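You operate a simulated robot arm through the tools that you are given. There is no shell and no other tool. Be economical: measure what you need, move in short steps, check, and stop when the job is done.

You are at the controls of a simulated two-armed robot. One attempt, no reset.

TASK
Take the drawer front that says "29" from the cart 29 padded top and leave it on the cart 57 padded top. Put the blue sample board on the top of the grey bench away on the cart 72 lower deck. Put the grey sanding block from the top of the grey bench on the padded end of the yellow stand. Fetch the white drawer front from the top of the grey bench and set it on the shelf under the grey bench. The order is free.

The check looks at the end state, three seconds after you hand in, the way a careful person would. Anything else that was tipped, shoved, dropped, spilled or broken makes it a failure.

THE ROBOT
Two 7-joint arms with two-finger parallel grippers on one trunk, on a base that drives. Base frame: it is fixed to the floor where the robot stands at the start and does not move with it; the origin is under the middle of the robot, x ahead of it, y to its left, z up. Lengths are in mm, angles in degrees, forces in N, time in s.
The left shoulder is at the start at [70, 163, 1195], the right one opposite. With the tool pointing down near the work surface each hand reaches from about 380 to 880 mm from the robot's upright axis, wherever it stands, measured 20 degrees to its own side. Places, roughly: blue sample board (15x7x2 cm) [9200, 2300, 800]; cart 57 padded top [1300, 0, 900]; cart 72 lower deck [3500, 700, 200]; drawer front [750, 250, 1000]; grey sanding block [10000, 2250, 750]; padded end of the yellow stand [11200, -700, 800]; shelf under the grey bench [10200, 2000, 300]; white drawer front (39x15x5 cm) [10800, 2300, 800]. Payload 3.43 kg a hand.
The TCP of each hand is the grasp point between the finger pads, 34 mm short of the fingertips. In the tool frame z runs along the fingers and y along their closing line. The gripper opens to 128 mm. The fingers are 24 mm wide and 12 mm thick; the gripper's body (48 by 130 mm) begins 96 mm behind the TCP.
Orientation is that of the tool frame in the base frame, as a unit quaternion [x, y, z, w]. With the fingers straight down and closing along the base's y, the tool's x points along the base's -x, its y along +y and its z along -z.

THE INTERFACE
- The arms move only by the tool play_rows. It takes "left_steps", "right_steps" or both (then of equal length, played together; a hand with none holds still); each is a list of rows, each a list of 7 numbers: the opening, from 0 (shut) to 1 (fully open), then the shift along the tool's x, y, z in units of 50 mm (1.0 is 50 mm), then the turn, a rotation vector about the tool's x, y, z in units of 4 degrees (1.0 is 4 degrees). In form: [[fingers, x, y, z, rx, ry, rz], ...]. A call has 1 to 8 rows; each row shifts and turns the commanded pose from where the row before left it, along the tool's axes as they then stand. A call with a number of a shift or a turn outside -1 to 1 is refused whole. A row lasts 0.2 s, in which the tool goes at most 50 mm and 8.6 degrees; a call with a longer step from one row to the next is refused whole, and so is a gripper value outside its range. Where a pose cannot be reached the arm comes as near as it can. A force on the tool above 40 N (or 10 N above the force at the start of the call, whichever is more), or a blocked arm, ends the call early, and 0.2 s more pass. The fingers move at their own pace (about 153 mm/s each) and stop on an object; they squeeze with about 21 N. The grip force told is the motor's: it shows also when the fingers shut on nothing. Time passes only in rows, and 0.2 s behind the last, so rows that do not move let the fingers close. The reply holds the time, the measured pose of the TCP, the force on the tool along the base axes, the opening and the grip force, in the units named above and with some noise, with the torque about the TCP (base axes, N m) and any sound that the robot's microphone picked up, and new pictures: "show" is both (left out), scene, wrist or none (wrist: the cameras of the hands that moved).
- Cameras (640 x 400 px; columns grow to the right, rows downward): "scene" is now at [143, 8, 1424.9]; the picture's right is [0.11, -0.99, 0.00], its down [-0.55, -0.06, -0.83] and it looks along [0.83, 0.09, -0.55] (base axes); focal length 258 px, centre (320, 200). "left" rides on the left gripper at [76, 11, -160] in its tool frame; the picture's right is [-0.15, 0.99, 0.00], its down [-0.88, -0.13, -0.46] and it looks along [-0.45, -0.07, 0.89] (tool axes); focal length 234 px, centre (320, 200). "right" rides on the right gripper at [76, -11, -160] in its tool frame; the picture's right is [0.15, 0.99, 0.00], its down [-0.88, 0.13, -0.46] and it looks along [-0.45, 0.07, 0.89] (tool axes); focal length 234 px, centre (320, 200). There is no depth. A picture from a camera that has moved, and an enlarged one, comes with that camera's place and axes in the base frame and with its lens.
- move_column(by): slides the trunk up (or, below 0, down) by that many mm; the arms and the scene camera ride with it, the base frame stays. It gives what a move gives, with no picture.
- roll_base(legs): drives the robot by 1 to 6 legs, each [ahead, left, turn to the left] in mm, mm and degrees, along the robot's own axes; the way and the turn of a leg run together, so that a leg with both is an arc; at most 1500 mm and 180 degrees a leg. The arms and the cameras ride along, it lands a little off, and it stops where it bumps. It gives what a move gives, and a new picture of the scene camera.
- pan_tilt(pan, tilt): turns the head with the scene camera to pan (to the left, within 86 degrees either way) and tilt (down, from -29 to 69), counted from straight ahead of the robot. It gives what a move gives, and a new picture of the scene camera.
- enlarge(camera, box): a new picture of the part [left, top, right, bottom] of that camera's present view, enlarged. It takes no simulated time.
- hand_in(): hands the job in; it is judged then, once.

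Work in short steps. Places have to be worked out from the pictures, the camera data and where the tool is seen: move nearer, look again, correct. Check each grasp and each placing, and mend what went wrong. You have 165 turns and 260 pictures in all, those below and enlarged ones among them. Open the grippers and draw the arms clear of the work before you hand the job in, unless the task says otherwise; then end with one line.

The tools are called as name(argument=value, ...) on one line, values as JSON. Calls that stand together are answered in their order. play_rows: Moves the arms, as the interface text tells. Its arguments: {"type":"object","properties":{"left_steps":{"type":"array","items":{"type":"array","items":{"type":"number"}}},"right_steps":{"type":"array","items":{"type":"array","items":{"type":"number"}}},"show":{"type":"string","enum":["both","scene","wrist","none"]}},"required":[]} The other tools are called the same way: move_column (by) slides the trunk up or down; roll_base (legs) drives the base; pan_tilt (pan, tilt) turns the head that bears the scene camera; enlarge (camera, box) takes an enlarged picture of a part of a camera's view; hand_in () hands the job in.

At the start:

```text
t: 0.0
left_position: [560.4, 340.6, 1105.8]
left_ee_rot: [0.0, 1.0, 0.001, -0.001]
left_wrist_force: [0.2, 0.8, 0.4]
left_moment: [0.01, 0.0, 0.02]
left_opening: 128.1
left_gripper_force: 0.1
right_position: [515.5, -79.3, 1122.0]
right_ee_rot: [0.0, 1.0, 0.0, -0.001]
right_wrist_force: [0.7, 0.6, 0.6]
right_moment: [0.0, 0.0, -0.02]
right_opening: 127.9
right_gripper_force: 0.1
trunk travel left (down, up): [-675.0, 265.0]
robot x, y, heading: [-1.2, 0.1, 0.2]
head pan, tilt: [6.4, 33.5]
```

scene: 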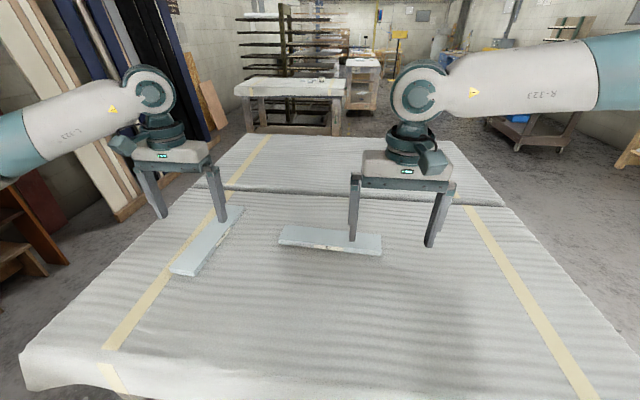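
right: 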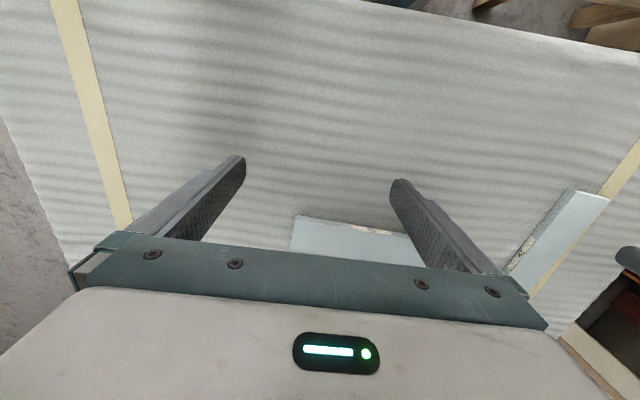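
left: 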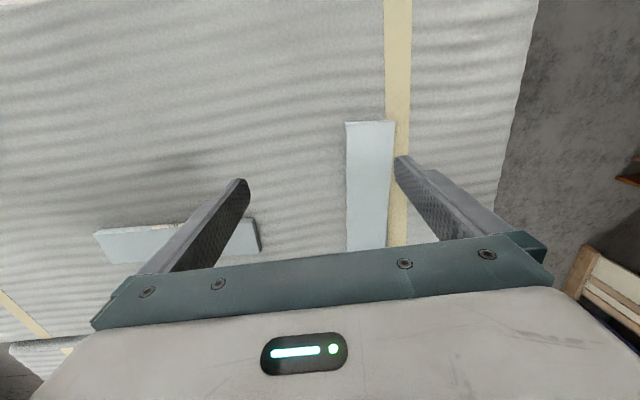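

Two drawer fronts lie on the near padded top; I need to read which is "29". I enlarge the scene and the left wrist view.

enlarge(camera="scene", box=[160, 180, 400, 300])

enlarge(camera="scene", box=[230, 0, 640, 200])

enlarge(camera="left", box=[80, 100, 420, 280])

```text
2.67 times, centred on (280, 240) of scene
camera zoom: at [143.0, 8.0, 1424.9], right [0.11, -0.99, 0.0], down [-0.55, -0.06, -0.83], along [0.83, 0.09, -0.55], focal length 688 px, centre (427, 93)
```

zoom: 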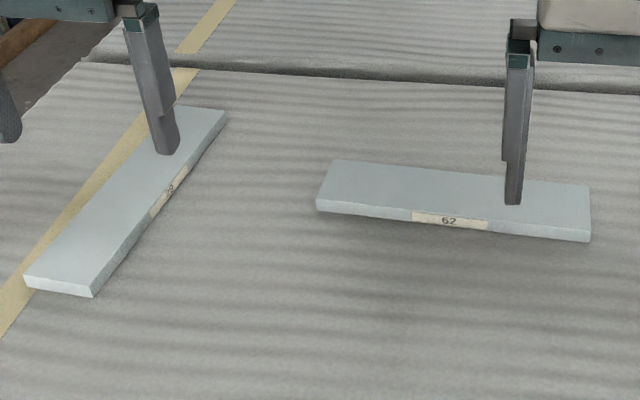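

```text
1.56 times, centred on (435, 100) of scene
camera zoom: at [143.0, 8.0, 1424.9], right [0.11, -0.99, 0.0], down [-0.55, -0.06, -0.83], along [0.83, 0.09, -0.55], focal length 403 px, centre (140, 356)
```

zoom: 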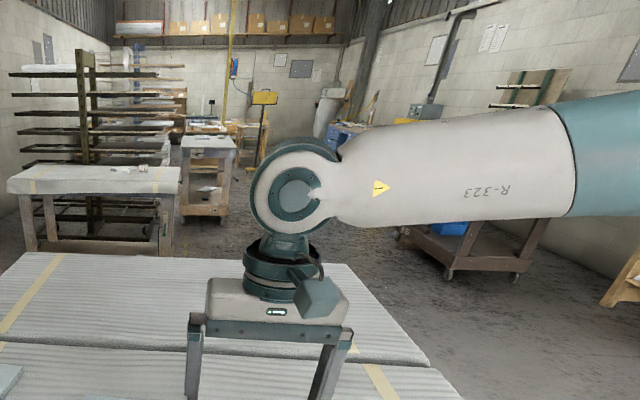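

```text
1.88 times, centred on (250, 190) of left
camera zoom: at [483.7, 350.9, 1265.3], right [0.15, 0.99, 0.0], down [0.88, -0.13, 0.46], along [0.45, -0.07, -0.89], focal length 441 px, centre (452, 219)
```

zoom: 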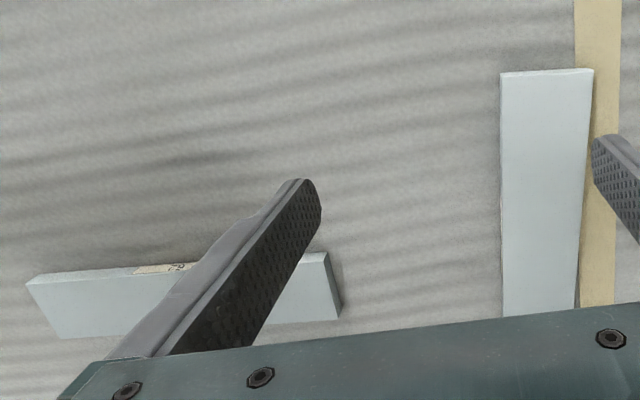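

The right one reads "62" from here, which is "29" upside down; I must look closely at both labels.

enlarge(camera="scene", box=[200, 225, 260, 265])

enlarge(camera="scene", box=[300, 240, 360, 280])

enlarge(camera="scene", box=[200, 240, 230, 260])

```text
10.00 times, centred on (230, 245) of scene
camera zoom: at [143.0, 8.0, 1424.9], right [0.11, -0.99, 0.0], down [-0.55, -0.06, -0.83], along [0.83, 0.09, -0.55], focal length 2579 px, centre (1220, -250)
```

zoom: 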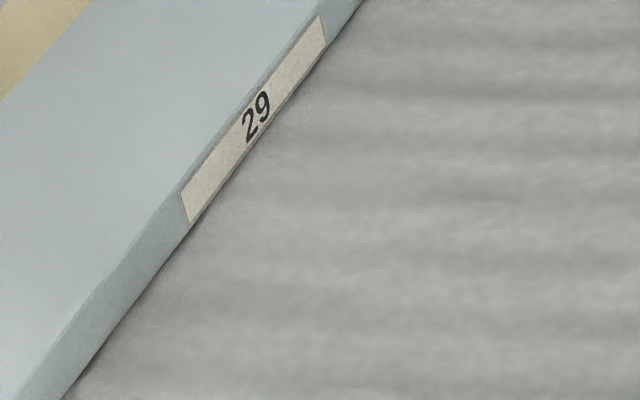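

```text
10.00 times, centred on (330, 260) of scene
camera zoom: at [143.0, 8.0, 1424.9], right [0.11, -0.99, 0.0], down [-0.55, -0.06, -0.83], along [0.83, 0.09, -0.55], focal length 2579 px, centre (220, -400)
```

zoom: 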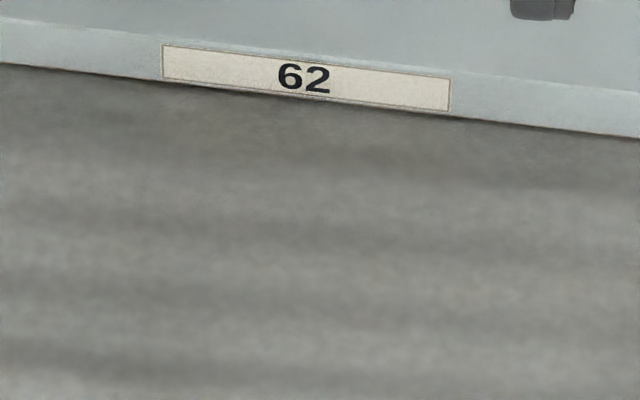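

```text
16.00 times, centred on (215, 250) of scene
camera zoom: at [143.0, 8.0, 1424.9], right [0.11, -0.99, 0.0], down [-0.55, -0.06, -0.83], along [0.83, 0.09, -0.55], focal length 4127 px, centre (2000, -600)
```

zoom: 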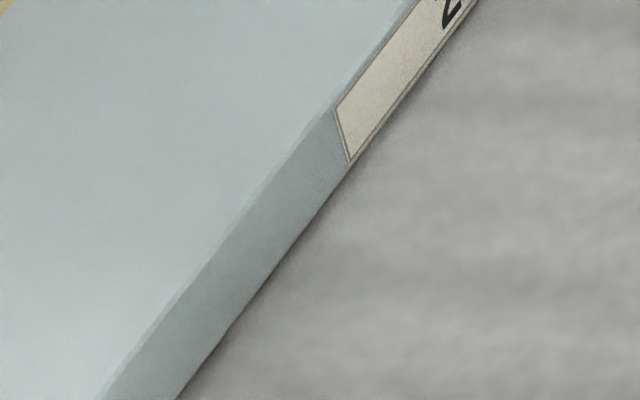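

The left board is upright "29"; triangulating scene and left wrist views puts it at about centre (692, 395), top z≈915, axis about -4.5°. I move the left hand above it and look.

play_rows(left_steps=[[1, -0.66, 0.272, 0.53, 0, 0, 0], [1, -0.66, 0.272, 0.53, 0, 0, 0], [1, -0.66, 0.272, 0.53, 0, 0, 0], [1, -0.66, 0.272, 0.53, 0, 0, 0.56], [1, 0, 0, 0, 0, 0, 0.56]], show="both")

```text
t: 1.2
left_position: [692.2, 395.3, 1000.8]
left_ee_rot: [0.04, 0.999, 0.0, 0.001]
left_wrist_force: [-0.1, -0.6, -0.3]
left_moment: [-0.02, 0.02, 0.02]
left_opening: 127.9
left_gripper_force: 0.1
right_position: [514.2, -79.3, 1120.8]
right_ee_rot: [0.0, 1.0, 0.0, 0.001]
right_wrist_force: [0.2, -0.1, 0.6]
right_moment: [0.02, -0.02, 0.02]
right_opening: 127.9
right_gripper_force: 0.2
trunk travel left (down, up): [-675.0, 265.0]
robot x, y, heading: [1.4, 1.9, -0.1]
head pan, tilt: [6.4, 33.5]
camera scene: at [141.7, 7.9, 1425.1], right [0.11, -0.99, 0.0], down [-0.55, -0.06, -0.83], along [0.83, 0.09, -0.55], focal length 258 px, centre (320, 200)
camera left: at [616.2, 411.3, 1159.8], right [0.22, 0.97, 0.0], down [0.87, -0.2, 0.46], along [0.45, -0.1, -0.89], focal length 234 px, centre (320, 200)
```

scene: 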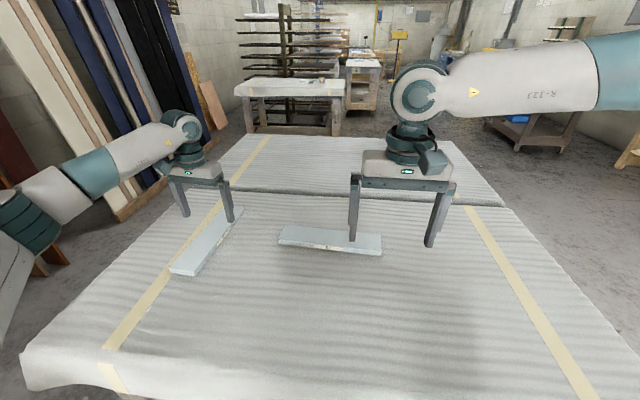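
left: 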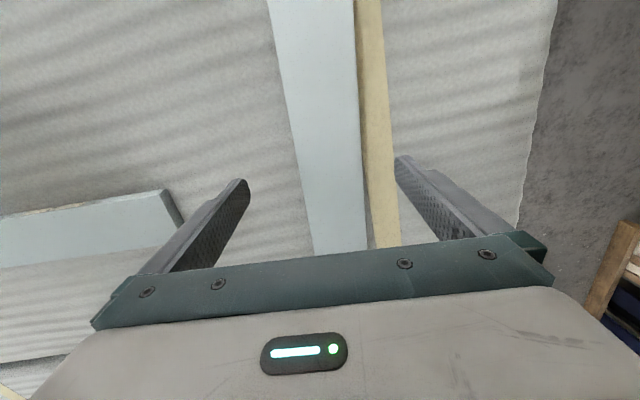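

The view shows the board parallel to the jaws and about 11 mm to +y of the TCP. I correct that and descend to about z=930.

play_rows(left_steps=[[1, 0, 0.22, 0, 0, 0, 0], [1, 0, 0, 0.5, 0, 0, 0], [1, 0, 0, 0.4, 0, 0, 0], [1, 0, 0, 0.3, 0, 0, 0], [1, 0, 0, 0.2, 0, 0, 0]], show="wrist")

```text
t: 2.4
left_position: [693.3, 406.0, 928.1]
left_ee_rot: [0.038, 0.999, 0.0, 0.0]
left_wrist_force: [0.0, 0.5, -0.3]
left_moment: [-0.01, -0.02, 0.02]
left_opening: 127.7
left_gripper_force: 0.1
right_position: [515.8, -79.4, 1120.7]
right_ee_rot: [0.0, 1.0, 0.001, 0.0]
right_wrist_force: [0.1, 0.2, 1.0]
right_moment: [0.0, -0.01, -0.01]
right_opening: 128.1
right_gripper_force: 0.1
trunk travel left (down, up): [-675.0, 265.0]
robot x, y, heading: [-1.9, 0.2, -0.1]
head pan, tilt: [6.4, 33.5]
camera left: at [617.7, 422.7, 1088.9], right [0.22, 0.97, 0.0], down [0.87, -0.2, 0.46], along [0.44, -0.1, -0.89], focal length 234 px, centre (320, 200)
```

left: 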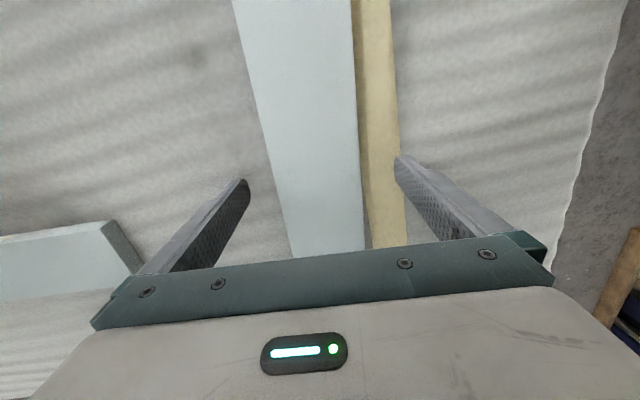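

Fingertips are near board level. I descend another 7 mm watching force, then close.

play_rows(left_steps=[[1, 0, 0, 0.08, 0, 0, 0], [1, 0, 0, 0.06, 0, 0, 0], [1, 0, 0, 0, 0, 0, 0]], show="wrist")

```text
t: 3.2
left_position: [692.7, 407.1, 922.8]
left_ee_rot: [0.038, 0.999, 0.0, 0.0]
left_wrist_force: [0.4, 1.9, 3.1]
left_moment: [0.29, 0.02, -0.05]
left_opening: 127.8
left_gripper_force: 0.0
right_position: [515.2, -79.1, 1121.8]
right_ee_rot: [0.0, 1.0, 0.0, 0.0]
right_wrist_force: [-0.2, -0.4, 0.5]
right_moment: [0.0, 0.03, -0.02]
right_opening: 127.7
right_gripper_force: 0.1
trunk travel left (down, up): [-675.0, 265.0]
robot x, y, heading: [2.9, 2.3, -0.2]
head pan, tilt: [6.4, 33.5]
camera left: at [617.3, 422.4, 1082.5], right [0.22, 0.97, 0.0], down [0.87, -0.2, 0.46], along [0.44, -0.1, -0.89], focal length 234 px, centre (320, 200)
```

left: 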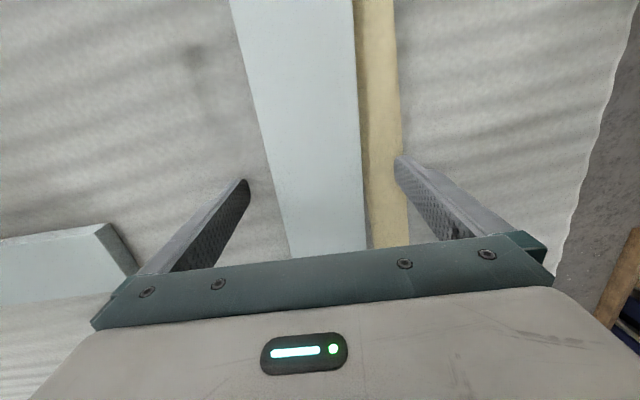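

Light contact: pad surface at about z=889. I lift 2 mm and close.

play_rows(left_steps=[[1, 0, 0, -0.05, 0, 0, 0], [0, 0, 0, 0, 0, 0, 0], [0, 0, 0, 0, 0, 0, 0], [0, 0, 0, 0, 0, 0, 0]], show="none")

play_rows(left_steps=[[0, 0, 0, -0.5, 0, 0, 0], [0, 0, 0, -1, 0, 0, 0], [0, 0, 0, -1, 0, 0, 0]], show="both")

```text
t: 4.2
left_position: [692.6, 407.3, 924.4]
left_ee_rot: [0.038, 0.999, 0.0, 0.0]
left_wrist_force: [-0.4, -0.7, 0.4]
left_moment: [-0.02, 0.05, 0.01]
left_opening: 71.8
left_gripper_force: 21.3
right_position: [515.3, -80.5, 1121.0]
right_ee_rot: [0.001, 1.0, 0.0, 0.0]
right_wrist_force: [0.7, -0.3, -0.5]
right_moment: [0.01, -0.04, 0.01]
right_opening: 128.2
right_gripper_force: 0.0
trunk travel left (down, up): [-675.0, 265.0]
robot x, y, heading: [0.4, 0.9, -0.1]
head pan, tilt: [6.4, 33.5]
```

```text
t: 5.0
left_position: [692.2, 406.7, 1050.7]
left_ee_rot: [0.039, 0.999, 0.0, -0.001]
left_wrist_force: [-0.1, 0.2, -3.2]
left_moment: [-0.02, -0.03, -0.01]
left_opening: 71.6
left_gripper_force: 21.3
right_position: [515.2, -80.1, 1120.8]
right_ee_rot: [0.002, 1.0, 0.0, 0.0]
right_wrist_force: [-0.4, -0.3, 0.5]
right_moment: [0.0, 0.01, 0.0]
right_opening: 127.9
right_gripper_force: 0.1
trunk travel left (down, up): [-675.0, 265.0]
robot x, y, heading: [-0.2, -2.9, -0.1]
head pan, tilt: [6.4, 33.5]
camera scene: at [142.7, 7.4, 1424.9], right [0.11, -0.99, 0.0], down [-0.55, -0.06, -0.83], along [0.83, 0.09, -0.55], focal length 258 px, centre (320, 200)
camera left: at [617.3, 422.7, 1210.9], right [0.22, 0.97, 0.0], down [0.87, -0.2, 0.45], along [0.44, -0.1, -0.89], focal length 234 px, centre (320, 200)
```

scene: 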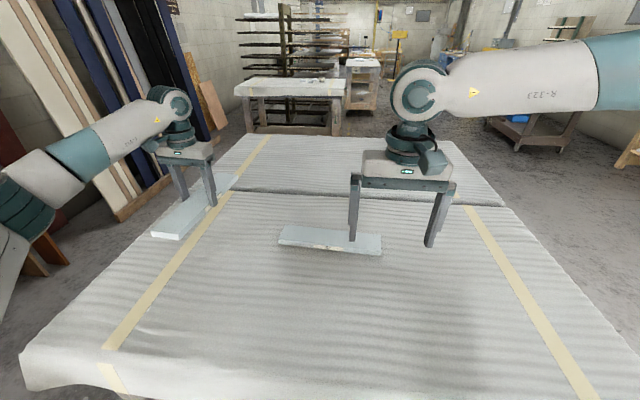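
left: 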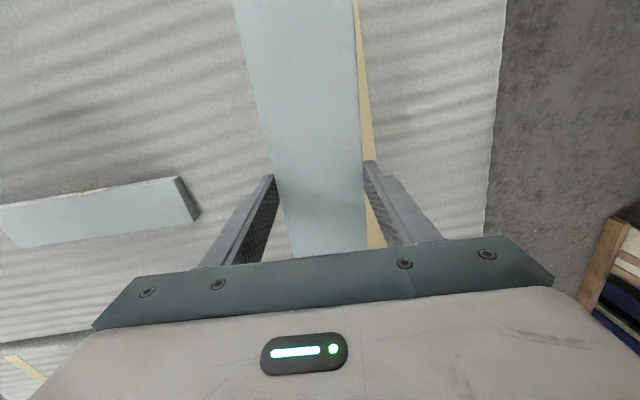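

Held firmly (72 mm, ~3 N weight). Before driving around to cart 57's right side I look right, tucking the left hand in somewhat.

play_rows(left_steps=[[0, 0.8, 0, -0.5, 0, 0, 0], [0, 0.8, 0, -0.5, 0, 0, 0], [0, 0.8, 0, -0.5, 0, 0, 0], [0, 0.8, 0, 0, 0, 0, 0]], show="none")

pan_tilt(pan=-70, tilt=30)

pan_tilt(pan=-25, tilt=20)

```text
t: 6.0
left_position: [531.3, 419.9, 1125.1]
left_ee_rot: [0.039, 0.999, -0.001, 0.0]
left_wrist_force: [-0.6, 0.3, -3.6]
left_moment: [-0.01, -0.03, 0.0]
left_opening: 71.6
left_gripper_force: 20.8
right_position: [514.0, -78.9, 1122.6]
right_ee_rot: [0.0, 1.0, 0.0, 0.001]
right_wrist_force: [0.1, -0.7, 0.7]
right_moment: [-0.03, -0.02, 0.02]
right_opening: 128.1
right_gripper_force: 0.0
trunk travel left (down, up): [-675.0, 265.0]
robot x, y, heading: [3.2, -1.8, 0.1]
head pan, tilt: [6.4, 33.5]
```

```text
t: 7.5
left_position: [532.5, 419.4, 1126.4]
left_ee_rot: [0.039, 0.999, -0.002, 0.0]
left_wrist_force: [0.1, -0.9, -2.6]
left_moment: [-0.02, 0.0, 0.01]
left_opening: 71.8
left_gripper_force: 21.7
right_position: [516.4, -78.7, 1120.3]
right_ee_rot: [0.001, 1.0, 0.0, 0.0]
right_wrist_force: [-0.4, 0.7, 0.9]
right_moment: [0.02, 0.02, 0.02]
right_opening: 128.0
right_gripper_force: 0.2
trunk travel left (down, up): [-675.0, 265.0]
robot x, y, heading: [0.2, 0.9, 0.2]
head pan, tilt: [-70.0, 30.0]
camera scene: at [85.8, -86.6, 1430.4], right [-0.94, -0.34, 0.0], down [-0.17, 0.47, -0.87], along [0.3, -0.81, -0.5], focal length 258 px, centre (320, 200)
```

scene: 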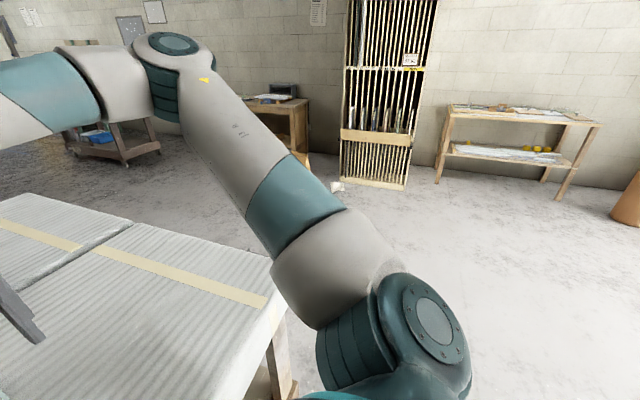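

```text
t: 8.6
left_position: [534.0, 419.2, 1124.4]
left_ee_rot: [0.039, 0.999, -0.001, -0.001]
left_wrist_force: [0.4, 0.1, -2.7]
left_moment: [-0.02, -0.03, -0.01]
left_opening: 71.8
left_gripper_force: 20.6
right_position: [515.6, -79.6, 1121.5]
right_ee_rot: [0.001, 1.0, 0.0, 0.0]
right_wrist_force: [-0.8, 0.0, 1.1]
right_moment: [0.01, 0.04, 0.0]
right_opening: 128.1
right_gripper_force: 0.0
trunk travel left (down, up): [-675.0, 265.0]
robot x, y, heading: [-0.7, -0.4, 0.0]
head pan, tilt: [-25.0, 20.0]
camera scene: at [139.3, -41.1, 1446.4], right [-0.42, -0.91, 0.0], down [-0.31, 0.14, -0.94], along [0.85, -0.4, -0.34], focal length 258 px, centre (320, 200)
```

scene: 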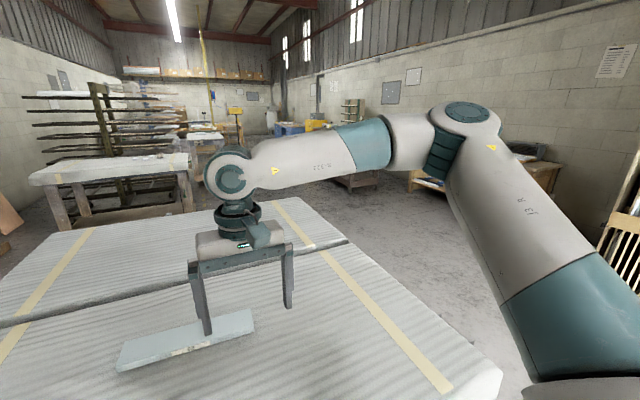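

Right side is clear. I back off, sidestep right, drive ahead alongside, and turn left to face cart 57's right side.

roll_base(legs=[[-100, 0, 0], [0, -1080, 0], [1000, 0, 0], [550, 0, 0], [0, 0, 90]])

```text
t: 26.4
left_position: [1049.6, -550.5, 1125.3]
left_ee_rot: [-0.674, 0.739, 0.0, 0.001]
left_wrist_force: [0.2, 0.8, -3.5]
left_moment: [-0.04, -0.04, -0.03]
left_opening: 71.6
left_gripper_force: 20.6
right_position: [1548.7, -574.6, 1120.0]
right_ee_rot: [-0.702, 0.712, -0.001, 0.0]
right_wrist_force: [-0.1, 0.0, -0.2]
right_moment: [0.02, -0.01, -0.02]
right_opening: 128.3
right_gripper_force: 0.1
trunk travel left (down, up): [-675.0, 265.0]
robot x, y, heading: [1464.0, -1090.0, 89.3]
head pan, tilt: [-25.0, 20.0]
camera scene: at [1506.3, -955.7, 1446.4], right [0.9, -0.44, 0.0], down [-0.15, -0.31, -0.94], along [0.41, 0.85, -0.34], focal length 258 px, centre (320, 200)
```

scene: 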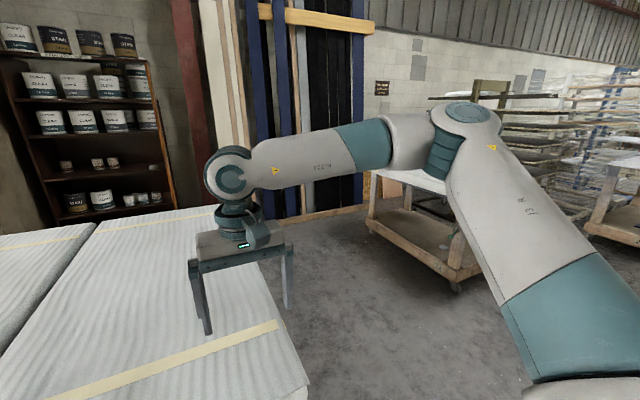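

Robot is at (1464, -1090) facing +y. I look down at the cart ahead-left to locate its edges.

pan_tilt(pan=25, tilt=45)

```text
t: 27.5
left_position: [1049.3, -550.5, 1125.3]
left_ee_rot: [-0.673, 0.739, 0.0, 0.001]
left_wrist_force: [0.6, -0.1, -2.8]
left_moment: [-0.02, -0.02, 0.03]
left_opening: 71.9
left_gripper_force: 20.9
right_position: [1548.4, -573.9, 1120.6]
right_ee_rot: [-0.701, 0.713, 0.0, 0.0]
right_wrist_force: [-0.5, -1.5, 0.4]
right_moment: [-0.01, 0.0, 0.0]
right_opening: 128.0
right_gripper_force: 0.1
trunk travel left (down, up): [-675.0, 265.0]
robot x, y, heading: [1465.9, -1082.8, 89.2]
head pan, tilt: [25.0, 45.0]
camera scene: at [1432.4, -965.3, 1407.8], right [0.91, 0.41, 0.0], down [0.29, -0.65, -0.71], along [-0.29, 0.65, -0.71], focal length 258 px, centre (320, 200)
```

scene: 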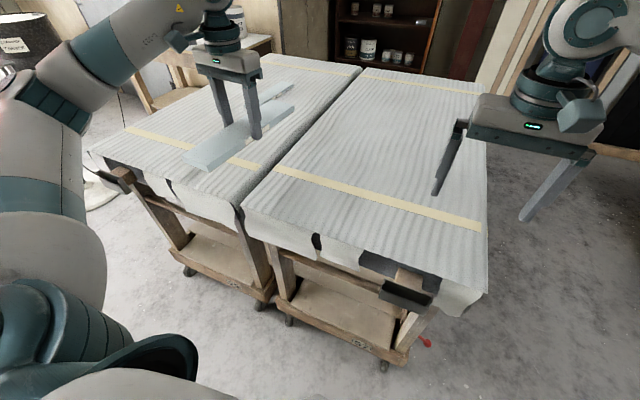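

Cart 57's top spans x≈1040–1645 with its near edge y≈-605. I drive ahead 100 mm and bring the left hand over about (1280, -390).

roll_base(legs=[[100, 0, 0]])

play_rows(left_steps=[[0, -0.24, -0.92, 0, 0, 0, 0], [0, -0.24, -0.92, 0, 0, 0, 0], [0, -0.24, -0.92, 0, 0, 0, 0], [0, -0.24, -0.92, 0, 0, 0, 0], [0, -0.24, -0.92, 0, 0, 0, 0]], show="both")

```text
t: 28.7
left_position: [1050.1, -451.5, 1125.2]
left_ee_rot: [-0.674, 0.739, -0.001, 0.0]
left_wrist_force: [-0.1, 0.8, -3.7]
left_moment: [-0.08, -0.02, -0.01]
left_opening: 71.7
left_gripper_force: 21.1
right_position: [1549.5, -474.3, 1120.4]
right_ee_rot: [-0.702, 0.713, 0.0, 0.0]
right_wrist_force: [0.4, -0.3, 0.5]
right_moment: [-0.02, 0.01, 0.0]
right_opening: 128.2
right_gripper_force: 0.0
trunk travel left (down, up): [-675.0, 265.0]
robot x, y, heading: [1458.0, -985.9, 89.2]
head pan, tilt: [25.0, 45.0]
camera scene: at [1433.7, -866.4, 1407.8], right [0.91, 0.41, 0.0], down [0.29, -0.65, -0.71], along [-0.29, 0.64, -0.71], focal length 258 px, centre (320, 200)
```

scene: 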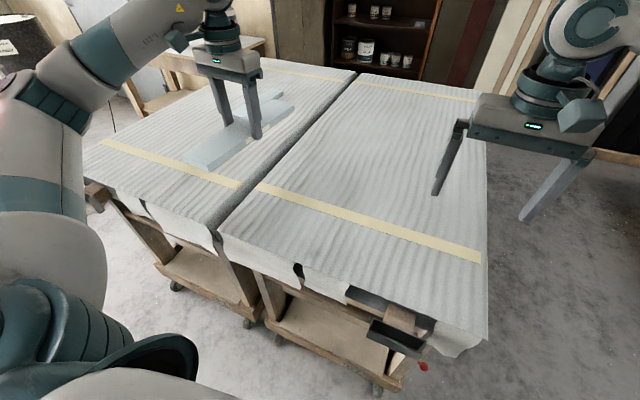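

```text
t: 29.9
left_position: [1285.4, -412.8, 1124.3]
left_ee_rot: [-0.675, 0.738, 0.0, -0.001]
left_wrist_force: [0.2, -0.1, -2.7]
left_moment: [-0.05, 0.02, -0.03]
left_opening: 71.6
left_gripper_force: 20.3
right_position: [1551.3, -472.7, 1120.0]
right_ee_rot: [-0.702, 0.712, 0.0, -0.001]
right_wrist_force: [0.3, 1.0, 0.3]
right_moment: [0.01, 0.03, 0.0]
right_opening: 128.0
right_gripper_force: 0.2
trunk travel left (down, up): [-675.0, 265.0]
robot x, y, heading: [1463.2, -989.6, 89.0]
head pan, tilt: [25.0, 45.0]
camera scene: at [1436.2, -864.9, 1407.6], right [0.91, 0.41, 0.0], down [0.29, -0.65, -0.71], along [-0.29, 0.64, -0.71], focal length 258 px, centre (320, 200)
camera left: at [1268.3, -487.3, 1284.5], right [-0.97, 0.23, 0.0], down [0.21, 0.87, 0.45], along [0.11, 0.44, -0.89], focal length 234 px, centre (320, 200)
```

scene: 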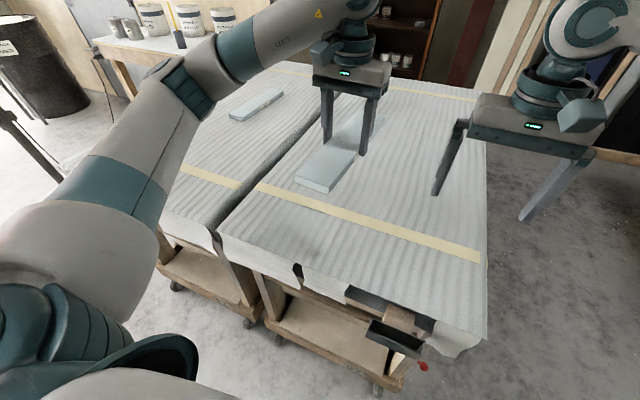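
left: 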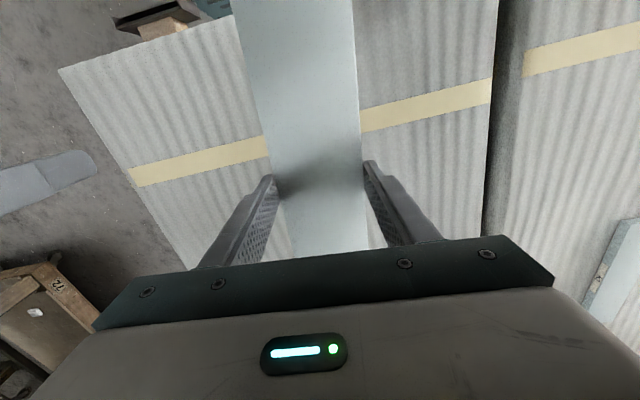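

Clear spot. I move 50 mm further in and descend to just above the pad.

play_rows(left_steps=[[0, -1, 0, 0, 0, 0, 0], [0, 0, 0, 1, 0, 0, 0], [0, 0, 0, 1, 0, 0, 0], [0, 0, 0, 1, 0, 0, 0], [0, 0, 0, 0.5, 0, 0, 0], [0, 0, 0, 0.3, 0, 0, 0]], show="scene")

play_rows(left_steps=[[0, 0, 0, 0.06, 0, 0, 0], [0, 0, 0, 0.06, 0, 0, 0], [0, 0, 0, 0, 0, 0, 0]], show="wrist")

```text
t: 31.3
left_position: [1288.5, -363.2, 935.0]
left_ee_rot: [-0.675, 0.738, -0.001, 0.0]
left_wrist_force: [-0.1, -0.3, -3.0]
left_moment: [-0.04, 0.0, -0.01]
left_opening: 71.6
left_gripper_force: 20.6
right_position: [1549.1, -474.2, 1121.0]
right_ee_rot: [-0.703, 0.711, 0.001, 0.0]
right_wrist_force: [-0.1, -1.4, 0.6]
right_moment: [-0.05, 0.0, -0.02]
right_opening: 128.0
right_gripper_force: 0.1
trunk travel left (down, up): [-675.0, 265.0]
robot x, y, heading: [1460.5, -989.6, 89.3]
head pan, tilt: [25.0, 45.0]
camera scene: at [1433.9, -865.8, 1407.7], right [0.91, 0.41, 0.0], down [0.29, -0.65, -0.71], along [-0.29, 0.64, -0.71], focal length 258 px, centre (320, 200)
```

scene: 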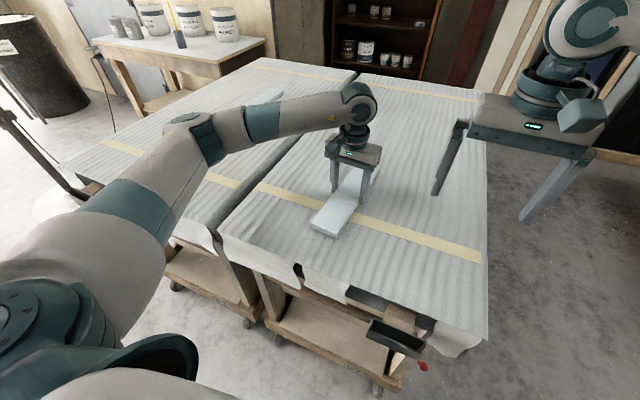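

```text
t: 32.1
left_position: [1288.2, -363.3, 929.2]
left_ee_rot: [-0.674, 0.738, 0.0, 0.0]
left_wrist_force: [-0.7, 0.3, -3.2]
left_moment: [-0.04, 0.01, 0.02]
left_opening: 71.9
left_gripper_force: 21.3
right_position: [1549.8, -474.6, 1121.1]
right_ee_rot: [-0.702, 0.712, 0.0, 0.0]
right_wrist_force: [-0.1, 0.6, -0.5]
right_moment: [0.03, 0.04, 0.03]
right_opening: 127.9
right_gripper_force: 0.0
trunk travel left (down, up): [-675.0, 265.0]
robot x, y, heading: [1462.5, -987.4, 89.4]
head pan, tilt: [25.0, 45.0]
camera left: at [1270.5, -438.4, 1089.3], right [-0.97, 0.24, 0.0], down [0.21, 0.87, 0.46], along [0.11, 0.44, -0.89], focal length 234 px, centre (320, 200)
```

left: 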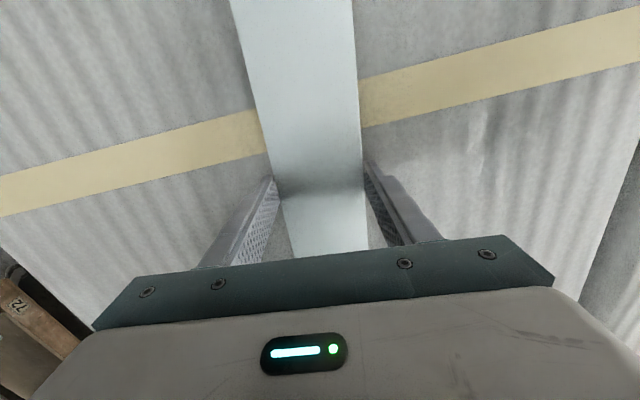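

Not yet touching; I go down the last millimetres in small rows.

play_rows(left_steps=[[0, 0, 0, 0.06, 0, 0, 0], [0, 0, 0, 0.04, 0, 0, 0], [0, 0, 0, 0, 0, 0, 0]], show="none")

```text
t: 32.9
left_position: [1290.2, -361.5, 924.8]
left_ee_rot: [-0.674, 0.739, 0.0, 0.0]
left_wrist_force: [-0.1, 1.3, -0.9]
left_moment: [0.17, 0.08, -0.04]
left_opening: 71.7
left_gripper_force: 21.0
right_position: [1550.7, -474.4, 1120.6]
right_ee_rot: [-0.702, 0.712, 0.0, -0.001]
right_wrist_force: [-0.3, 0.1, -0.4]
right_moment: [0.0, 0.0, -0.02]
right_opening: 128.3
right_gripper_force: 0.0
trunk travel left (down, up): [-675.0, 265.0]
robot x, y, heading: [1463.4, -987.1, 89.2]
head pan, tilt: [25.0, 45.0]
```

Weight is coming off: touching. I open and rise, then check.

play_rows(left_steps=[[0.75, 0, 0, 0, 0, 0, 0], [0.75, 0, 0, 0, 0, 0, 0], [0.75, 0, 0, -0.5, 0, 0, 0], [0.75, 0, 0, -1, 0, 0, 0], [0.75, 0, 0, -1, 0, 0, 0], [0.75, 0, 0, -1, 0, 0, 0], [0.75, 0, 0, -0.5, 0, 0, 0]], show="both")

```text
t: 34.5
left_position: [1290.8, -361.7, 1124.0]
left_ee_rot: [-0.675, 0.738, 0.0, 0.0]
left_wrist_force: [-1.0, -0.6, 0.4]
left_moment: [-0.01, -0.01, 0.0]
left_opening: 95.9
left_gripper_force: 0.0
right_position: [1548.8, -476.0, 1122.0]
right_ee_rot: [-0.702, 0.713, 0.0, 0.0]
right_wrist_force: [0.5, 0.7, 0.6]
right_moment: [0.0, 0.0, 0.0]
right_opening: 127.7
right_gripper_force: 0.1
trunk travel left (down, up): [-675.0, 265.0]
robot x, y, heading: [1462.3, -988.9, 89.0]
head pan, tilt: [25.0, 45.0]
camera scene: at [1434.3, -866.7, 1407.7], right [0.91, 0.41, 0.0], down [0.29, -0.64, -0.71], along [-0.29, 0.64, -0.71], focal length 258 px, centre (320, 200)
camera left: at [1271.5, -437.5, 1283.8], right [-0.97, 0.24, 0.0], down [0.21, 0.87, 0.46], along [0.11, 0.44, -0.89], focal length 234 px, centre (320, 200)
```

scene: 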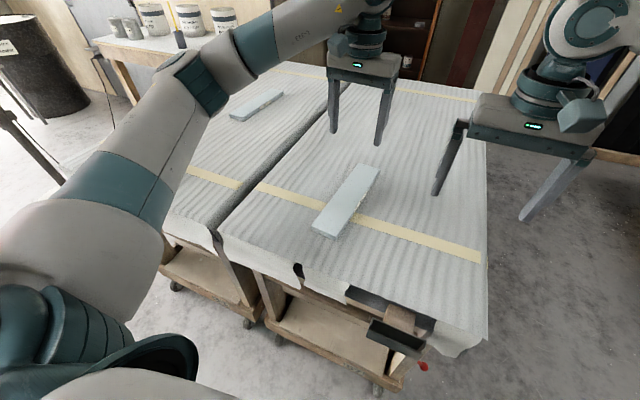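
left: 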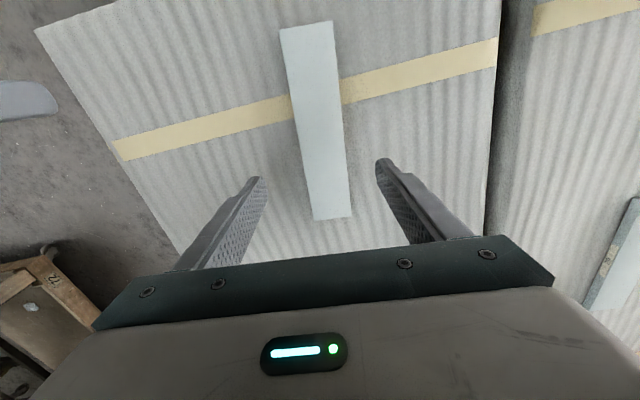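

Task 1 placed. I back away, turn toward +x, and look ahead for the route to the bench.

roll_base(legs=[[-150, 0, 0], [0, 0, -90]])

pan_tilt(pan=0, tilt=10)

pan_tilt(pan=45, tilt=20)

```text
t: 39.7
left_position: [2088.1, -972.1, 1123.8]
left_ee_rot: [0.049, 0.999, 0.0, 0.0]
left_wrist_force: [0.3, -0.3, 0.7]
left_moment: [0.02, -0.01, 0.02]
left_opening: 96.1
left_gripper_force: 0.1
right_position: [1973.4, -1229.2, 1121.1]
right_ee_rot: [0.01, 1.0, 0.0, -0.001]
right_wrist_force: [-0.5, 0.6, -0.1]
right_moment: [-0.04, 0.05, 0.0]
right_opening: 128.0
right_gripper_force: 0.0
trunk travel left (down, up): [-675.0, 265.0]
robot x, y, heading: [1458.1, -1142.5, -1.1]
head pan, tilt: [25.0, 45.0]
camera scene: at [1589.5, -1109.5, 1407.8], right [0.4, -0.91, 0.0], down [-0.65, -0.29, -0.71], along [0.65, 0.29, -0.71], focal length 258 px, centre (320, 200)
```

scene: 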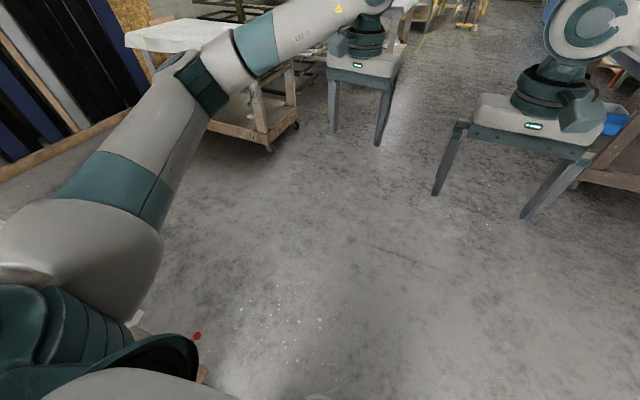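

```text
t: 40.7
left_position: [2088.3, -970.1, 1123.4]
left_ee_rot: [0.049, 0.999, 0.001, 0.0]
left_wrist_force: [0.6, 0.2, -0.2]
left_moment: [-0.02, 0.0, -0.02]
left_opening: 96.0
left_gripper_force: 0.1
right_position: [1975.1, -1229.5, 1119.6]
right_ee_rot: [0.011, 1.0, 0.0, 0.001]
right_wrist_force: [-0.5, -0.9, -0.1]
right_moment: [0.02, -0.02, 0.01]
right_opening: 128.0
right_gripper_force: 0.1
trunk travel left (down, up): [-675.0, 265.0]
robot x, y, heading: [1460.2, -1142.1, -1.1]
head pan, tilt: [0.0, 10.0]
camera scene: at [1608.1, -1144.1, 1462.6], right [-0.02, -1.0, 0.0], down [-0.17, 0.0, -0.98], along [0.98, -0.02, -0.17], focal length 258 px, centre (320, 200)
```

scene: 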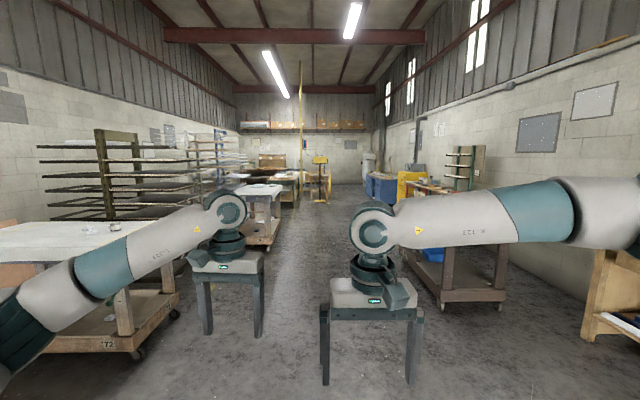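

```text
t: 41.8
left_position: [2087.5, -972.0, 1123.6]
left_ee_rot: [0.049, 0.999, -0.001, 0.001]
left_wrist_force: [-0.2, -0.3, -0.5]
left_moment: [0.01, 0.01, -0.01]
left_opening: 96.2
left_gripper_force: 0.1
right_position: [1973.3, -1229.5, 1121.0]
right_ee_rot: [0.011, 1.0, -0.001, 0.0]
right_wrist_force: [0.1, 0.2, -0.1]
right_moment: [0.02, -0.01, 0.01]
right_opening: 128.1
right_gripper_force: 0.0
trunk travel left (down, up): [-675.0, 265.0]
robot x, y, heading: [1462.7, -1137.2, -1.3]
head pan, tilt: [45.0, 20.0]
camera scene: at [1582.4, -1077.9, 1446.5], right [0.69, -0.72, 0.0], down [-0.25, -0.24, -0.94], along [0.68, 0.65, -0.34], focal length 258 px, centre (320, 200)
```

scene: 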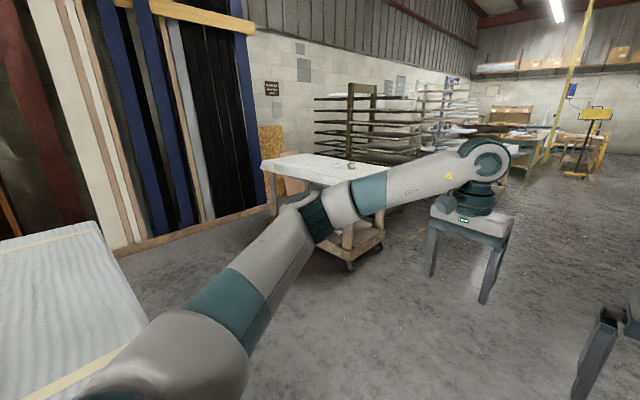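

The lane ahead at y≈-1150 is clear (carts on both sides are >700 mm away). I drive to about x=7000 and look again.

roll_base(legs=[[0, 0, 1.2], [1500, 0, 0], [1500, 0, 0], [1500, 0, 0], [1000, 0, 0]])

pan_tilt(pan=30, tilt=12)

```text
t: 68.3
left_position: [7566.8, -1012.0, 1123.1]
left_ee_rot: [0.044, 0.999, -0.001, 0.0]
left_wrist_force: [0.2, -1.0, 0.0]
left_moment: [0.04, 0.02, 0.01]
left_opening: 95.8
left_gripper_force: 0.1
right_position: [7453.0, -1272.6, 1120.5]
right_ee_rot: [0.004, 1.0, 0.0, 0.0]
right_wrist_force: [0.1, 0.3, -1.2]
right_moment: [-0.03, 0.0, 0.01]
right_opening: 128.2
right_gripper_force: 0.1
trunk travel left (down, up): [-675.0, 265.0]
robot x, y, heading: [6937.5, -1187.5, -0.6]
head pan, tilt: [45.0, 20.0]
camera scene: at [7060.5, -1124.6, 1446.5], right [0.7, -0.71, 0.0], down [-0.24, -0.24, -0.94], along [0.67, 0.66, -0.34], focal length 258 px, centre (320, 200)
```

scene: 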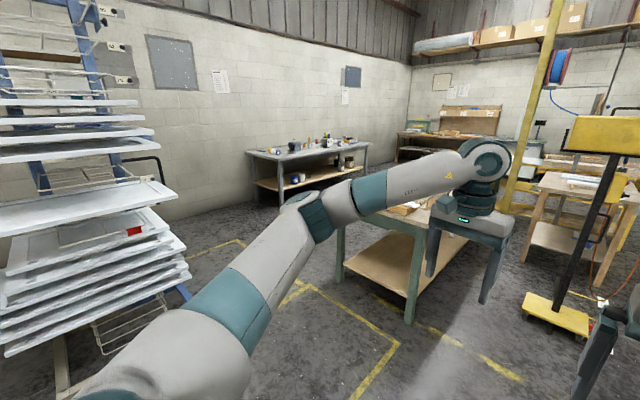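

```text
t: 69.1
left_position: [7567.2, -1012.8, 1123.6]
left_ee_rot: [0.044, 0.999, 0.001, 0.0]
left_wrist_force: [-0.2, 0.6, -0.1]
left_moment: [0.0, 0.01, -0.02]
left_opening: 96.1
left_gripper_force: 0.1
right_position: [7452.7, -1270.7, 1120.1]
right_ee_rot: [0.005, 1.0, 0.0, 0.0]
right_wrist_force: [0.6, -0.4, -0.1]
right_moment: [-0.02, 0.03, -0.03]
right_opening: 127.9
right_gripper_force: 0.0
trunk travel left (down, up): [-675.0, 265.0]
robot x, y, heading: [6941.2, -1186.8, -0.6]
head pan, tilt: [30.0, 12.0]
camera scene: at [7075.4, -1143.9, 1459.4], right [0.49, -0.87, 0.0], down [-0.18, -0.1, -0.98], along [0.85, 0.48, -0.21], focal length 258 px, centre (320, 200)
```

scene: 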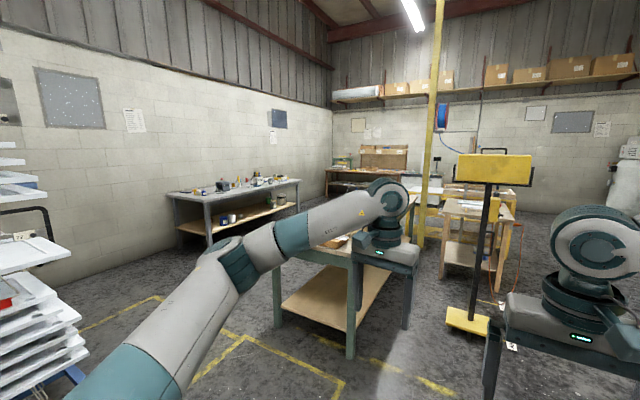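

The grey bench stands against the left wall (x≈9000–11000). I'll go through the gap between the rack (x<7350) and the green bench (x>8550) facing +y, then look.

roll_base(legs=[[1000, 0, 0], [0, 0, 90], [900, 0, 0]])

pan_tilt(pan=-35, tilt=20)

pan_tilt(pan=5, tilt=25)

```text
t: 82.5
left_position: [7727.9, 341.1, 1123.2]
left_ee_rot: [-0.685, 0.729, 0.0, 0.0]
left_wrist_force: [0.2, -0.2, -0.3]
left_moment: [-0.01, 0.01, -0.01]
left_opening: 95.8
left_gripper_force: 0.1
right_position: [7989.2, 235.1, 1120.2]
right_ee_rot: [0.712, -0.702, 0.0, -0.001]
right_wrist_force: [-0.3, 0.8, 0.8]
right_moment: [0.0, -0.01, -0.02]
right_opening: 128.1
right_gripper_force: 0.0
trunk travel left (down, up): [-675.0, 265.0]
robot x, y, heading: [7917.9, -279.8, 90.9]
head pan, tilt: [30.0, 12.0]
camera scene: at [7873.7, -152.2, 1459.5], right [0.86, 0.51, 0.0], down [0.11, -0.18, -0.98], along [-0.5, 0.84, -0.21], focal length 258 px, centre (320, 200)
```

scene: 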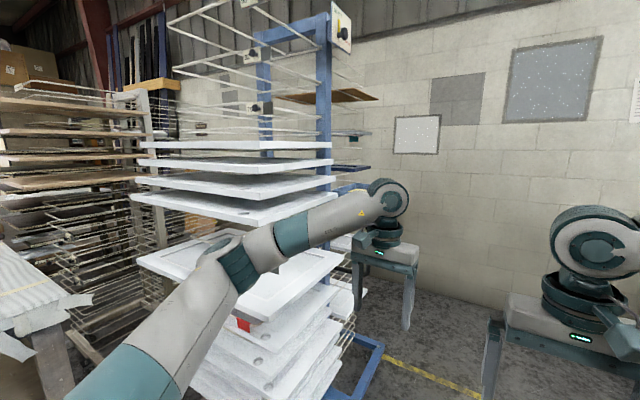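

```text
t: 83.9
left_position: [7727.6, 341.1, 1123.2]
left_ee_rot: [-0.684, 0.73, -0.001, 0.0]
left_wrist_force: [-0.2, 0.8, -0.4]
left_moment: [0.0, 0.0, 0.03]
left_opening: 96.1
left_gripper_force: 0.0
right_position: [7990.4, 235.3, 1120.1]
right_ee_rot: [0.711, -0.703, 0.001, 0.0]
right_wrist_force: [0.6, 0.3, 0.2]
right_moment: [0.0, -0.03, -0.01]
right_opening: 128.0
right_gripper_force: 0.2
trunk travel left (down, up): [-675.0, 265.0]
robot x, y, heading: [7916.0, -282.7, 90.8]
head pan, tilt: [-35.0, 20.0]
camera scene: at [7973.7, -155.0, 1446.4], right [0.83, -0.56, 0.0], down [-0.19, -0.28, -0.94], along [0.53, 0.78, -0.34], focal length 258 px, centre (320, 200)
```

scene: 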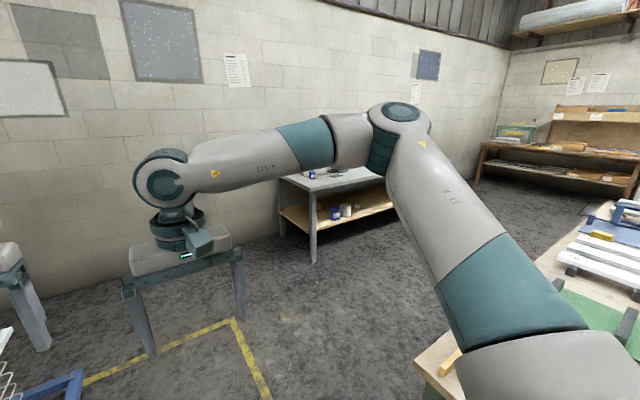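

```text
t: 85.0
left_position: [7727.3, 342.2, 1123.3]
left_ee_rot: [-0.685, 0.729, 0.0, -0.001]
left_wrist_force: [0.4, 0.2, 0.1]
left_moment: [0.0, 0.01, 0.03]
left_opening: 95.9
left_gripper_force: 0.1
right_position: [7989.7, 235.9, 1120.2]
right_ee_rot: [0.712, -0.703, 0.0, 0.0]
right_wrist_force: [-0.1, -0.5, 0.2]
right_moment: [0.02, 0.02, 0.0]
right_opening: 128.1
right_gripper_force: 0.1
trunk travel left (down, up): [-675.0, 265.0]
robot x, y, heading: [7915.9, -278.3, 91.1]
head pan, tilt: [5.0, 25.0]
camera scene: at [7912.2, -140.4, 1438.4], right [0.99, 0.1, 0.0], down [0.04, -0.42, -0.91], along [-0.09, 0.9, -0.42], focal length 258 px, centre (320, 200)
```

scene: 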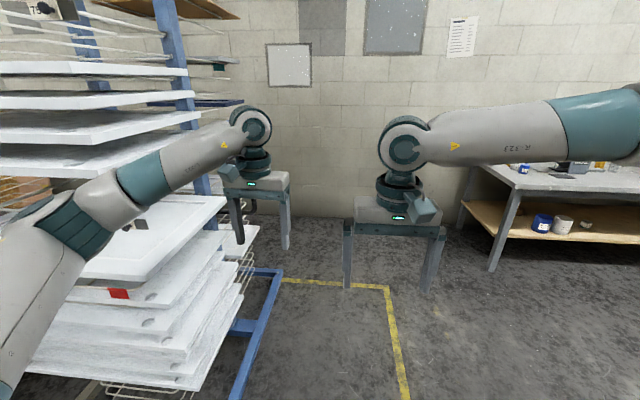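

Rack right side at x≈7440, bench left-front leg at about (9150, 1700). I shift to x≈8500, y≈900 diagonally and look at the bench top.

roll_base(legs=[[300, -200, 0], [900, -300, 0]])

pan_tilt(pan=-55, tilt=25)

```text
t: 91.8
left_position: [8212.9, 1537.7, 1123.5]
left_ee_rot: [-0.683, 0.73, 0.0, 0.0]
left_wrist_force: [-0.1, -0.1, -0.9]
left_moment: [-0.01, 0.0, -0.02]
left_opening: 96.0
left_gripper_force: 0.1
right_position: [8476.5, 1431.1, 1121.7]
right_ee_rot: [0.711, -0.703, 0.0, 0.001]
right_wrist_force: [0.1, 0.2, -0.3]
right_moment: [-0.01, -0.03, 0.03]
right_opening: 128.2
right_gripper_force: 0.0
trunk travel left (down, up): [-675.0, 265.0]
robot x, y, heading: [8400.0, 914.8, 90.6]
head pan, tilt: [5.0, 25.0]
camera scene: at [8399.6, 1054.6, 1438.9], right [1.0, 0.1, 0.0], down [0.04, -0.42, -0.91], along [-0.09, 0.9, -0.42], focal length 258 px, centre (320, 200)
```

scene: 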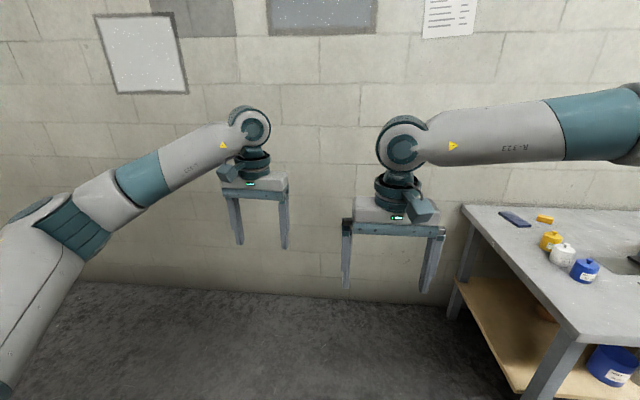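

```text
t: 93.1
left_position: [8210.7, 1537.9, 1123.5]
left_ee_rot: [-0.683, 0.73, 0.0, 0.001]
left_wrist_force: [-0.8, 0.4, 0.0]
left_moment: [0.06, 0.01, 0.0]
left_opening: 96.0
left_gripper_force: 0.1
right_position: [8473.7, 1431.4, 1121.1]
right_ee_rot: [0.711, -0.703, 0.001, -0.001]
right_wrist_force: [-0.9, 0.1, -0.8]
right_moment: [0.01, 0.01, 0.0]
right_opening: 128.1
right_gripper_force: 0.0
trunk travel left (down, up): [-675.0, 265.0]
robot x, y, heading: [8399.0, 915.7, 90.6]
head pan, tilt: [-55.0, 25.0]
camera scene: at [8483.2, 1017.0, 1438.6], right [0.58, -0.81, 0.0], down [-0.35, -0.25, -0.91], along [0.74, 0.53, -0.42], focal length 258 px, centre (320, 200)
```

scene: 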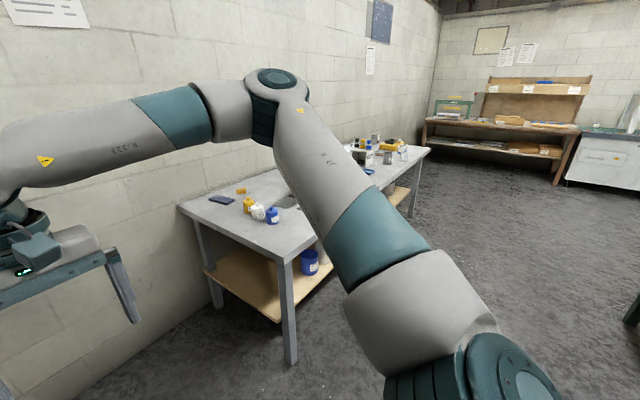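

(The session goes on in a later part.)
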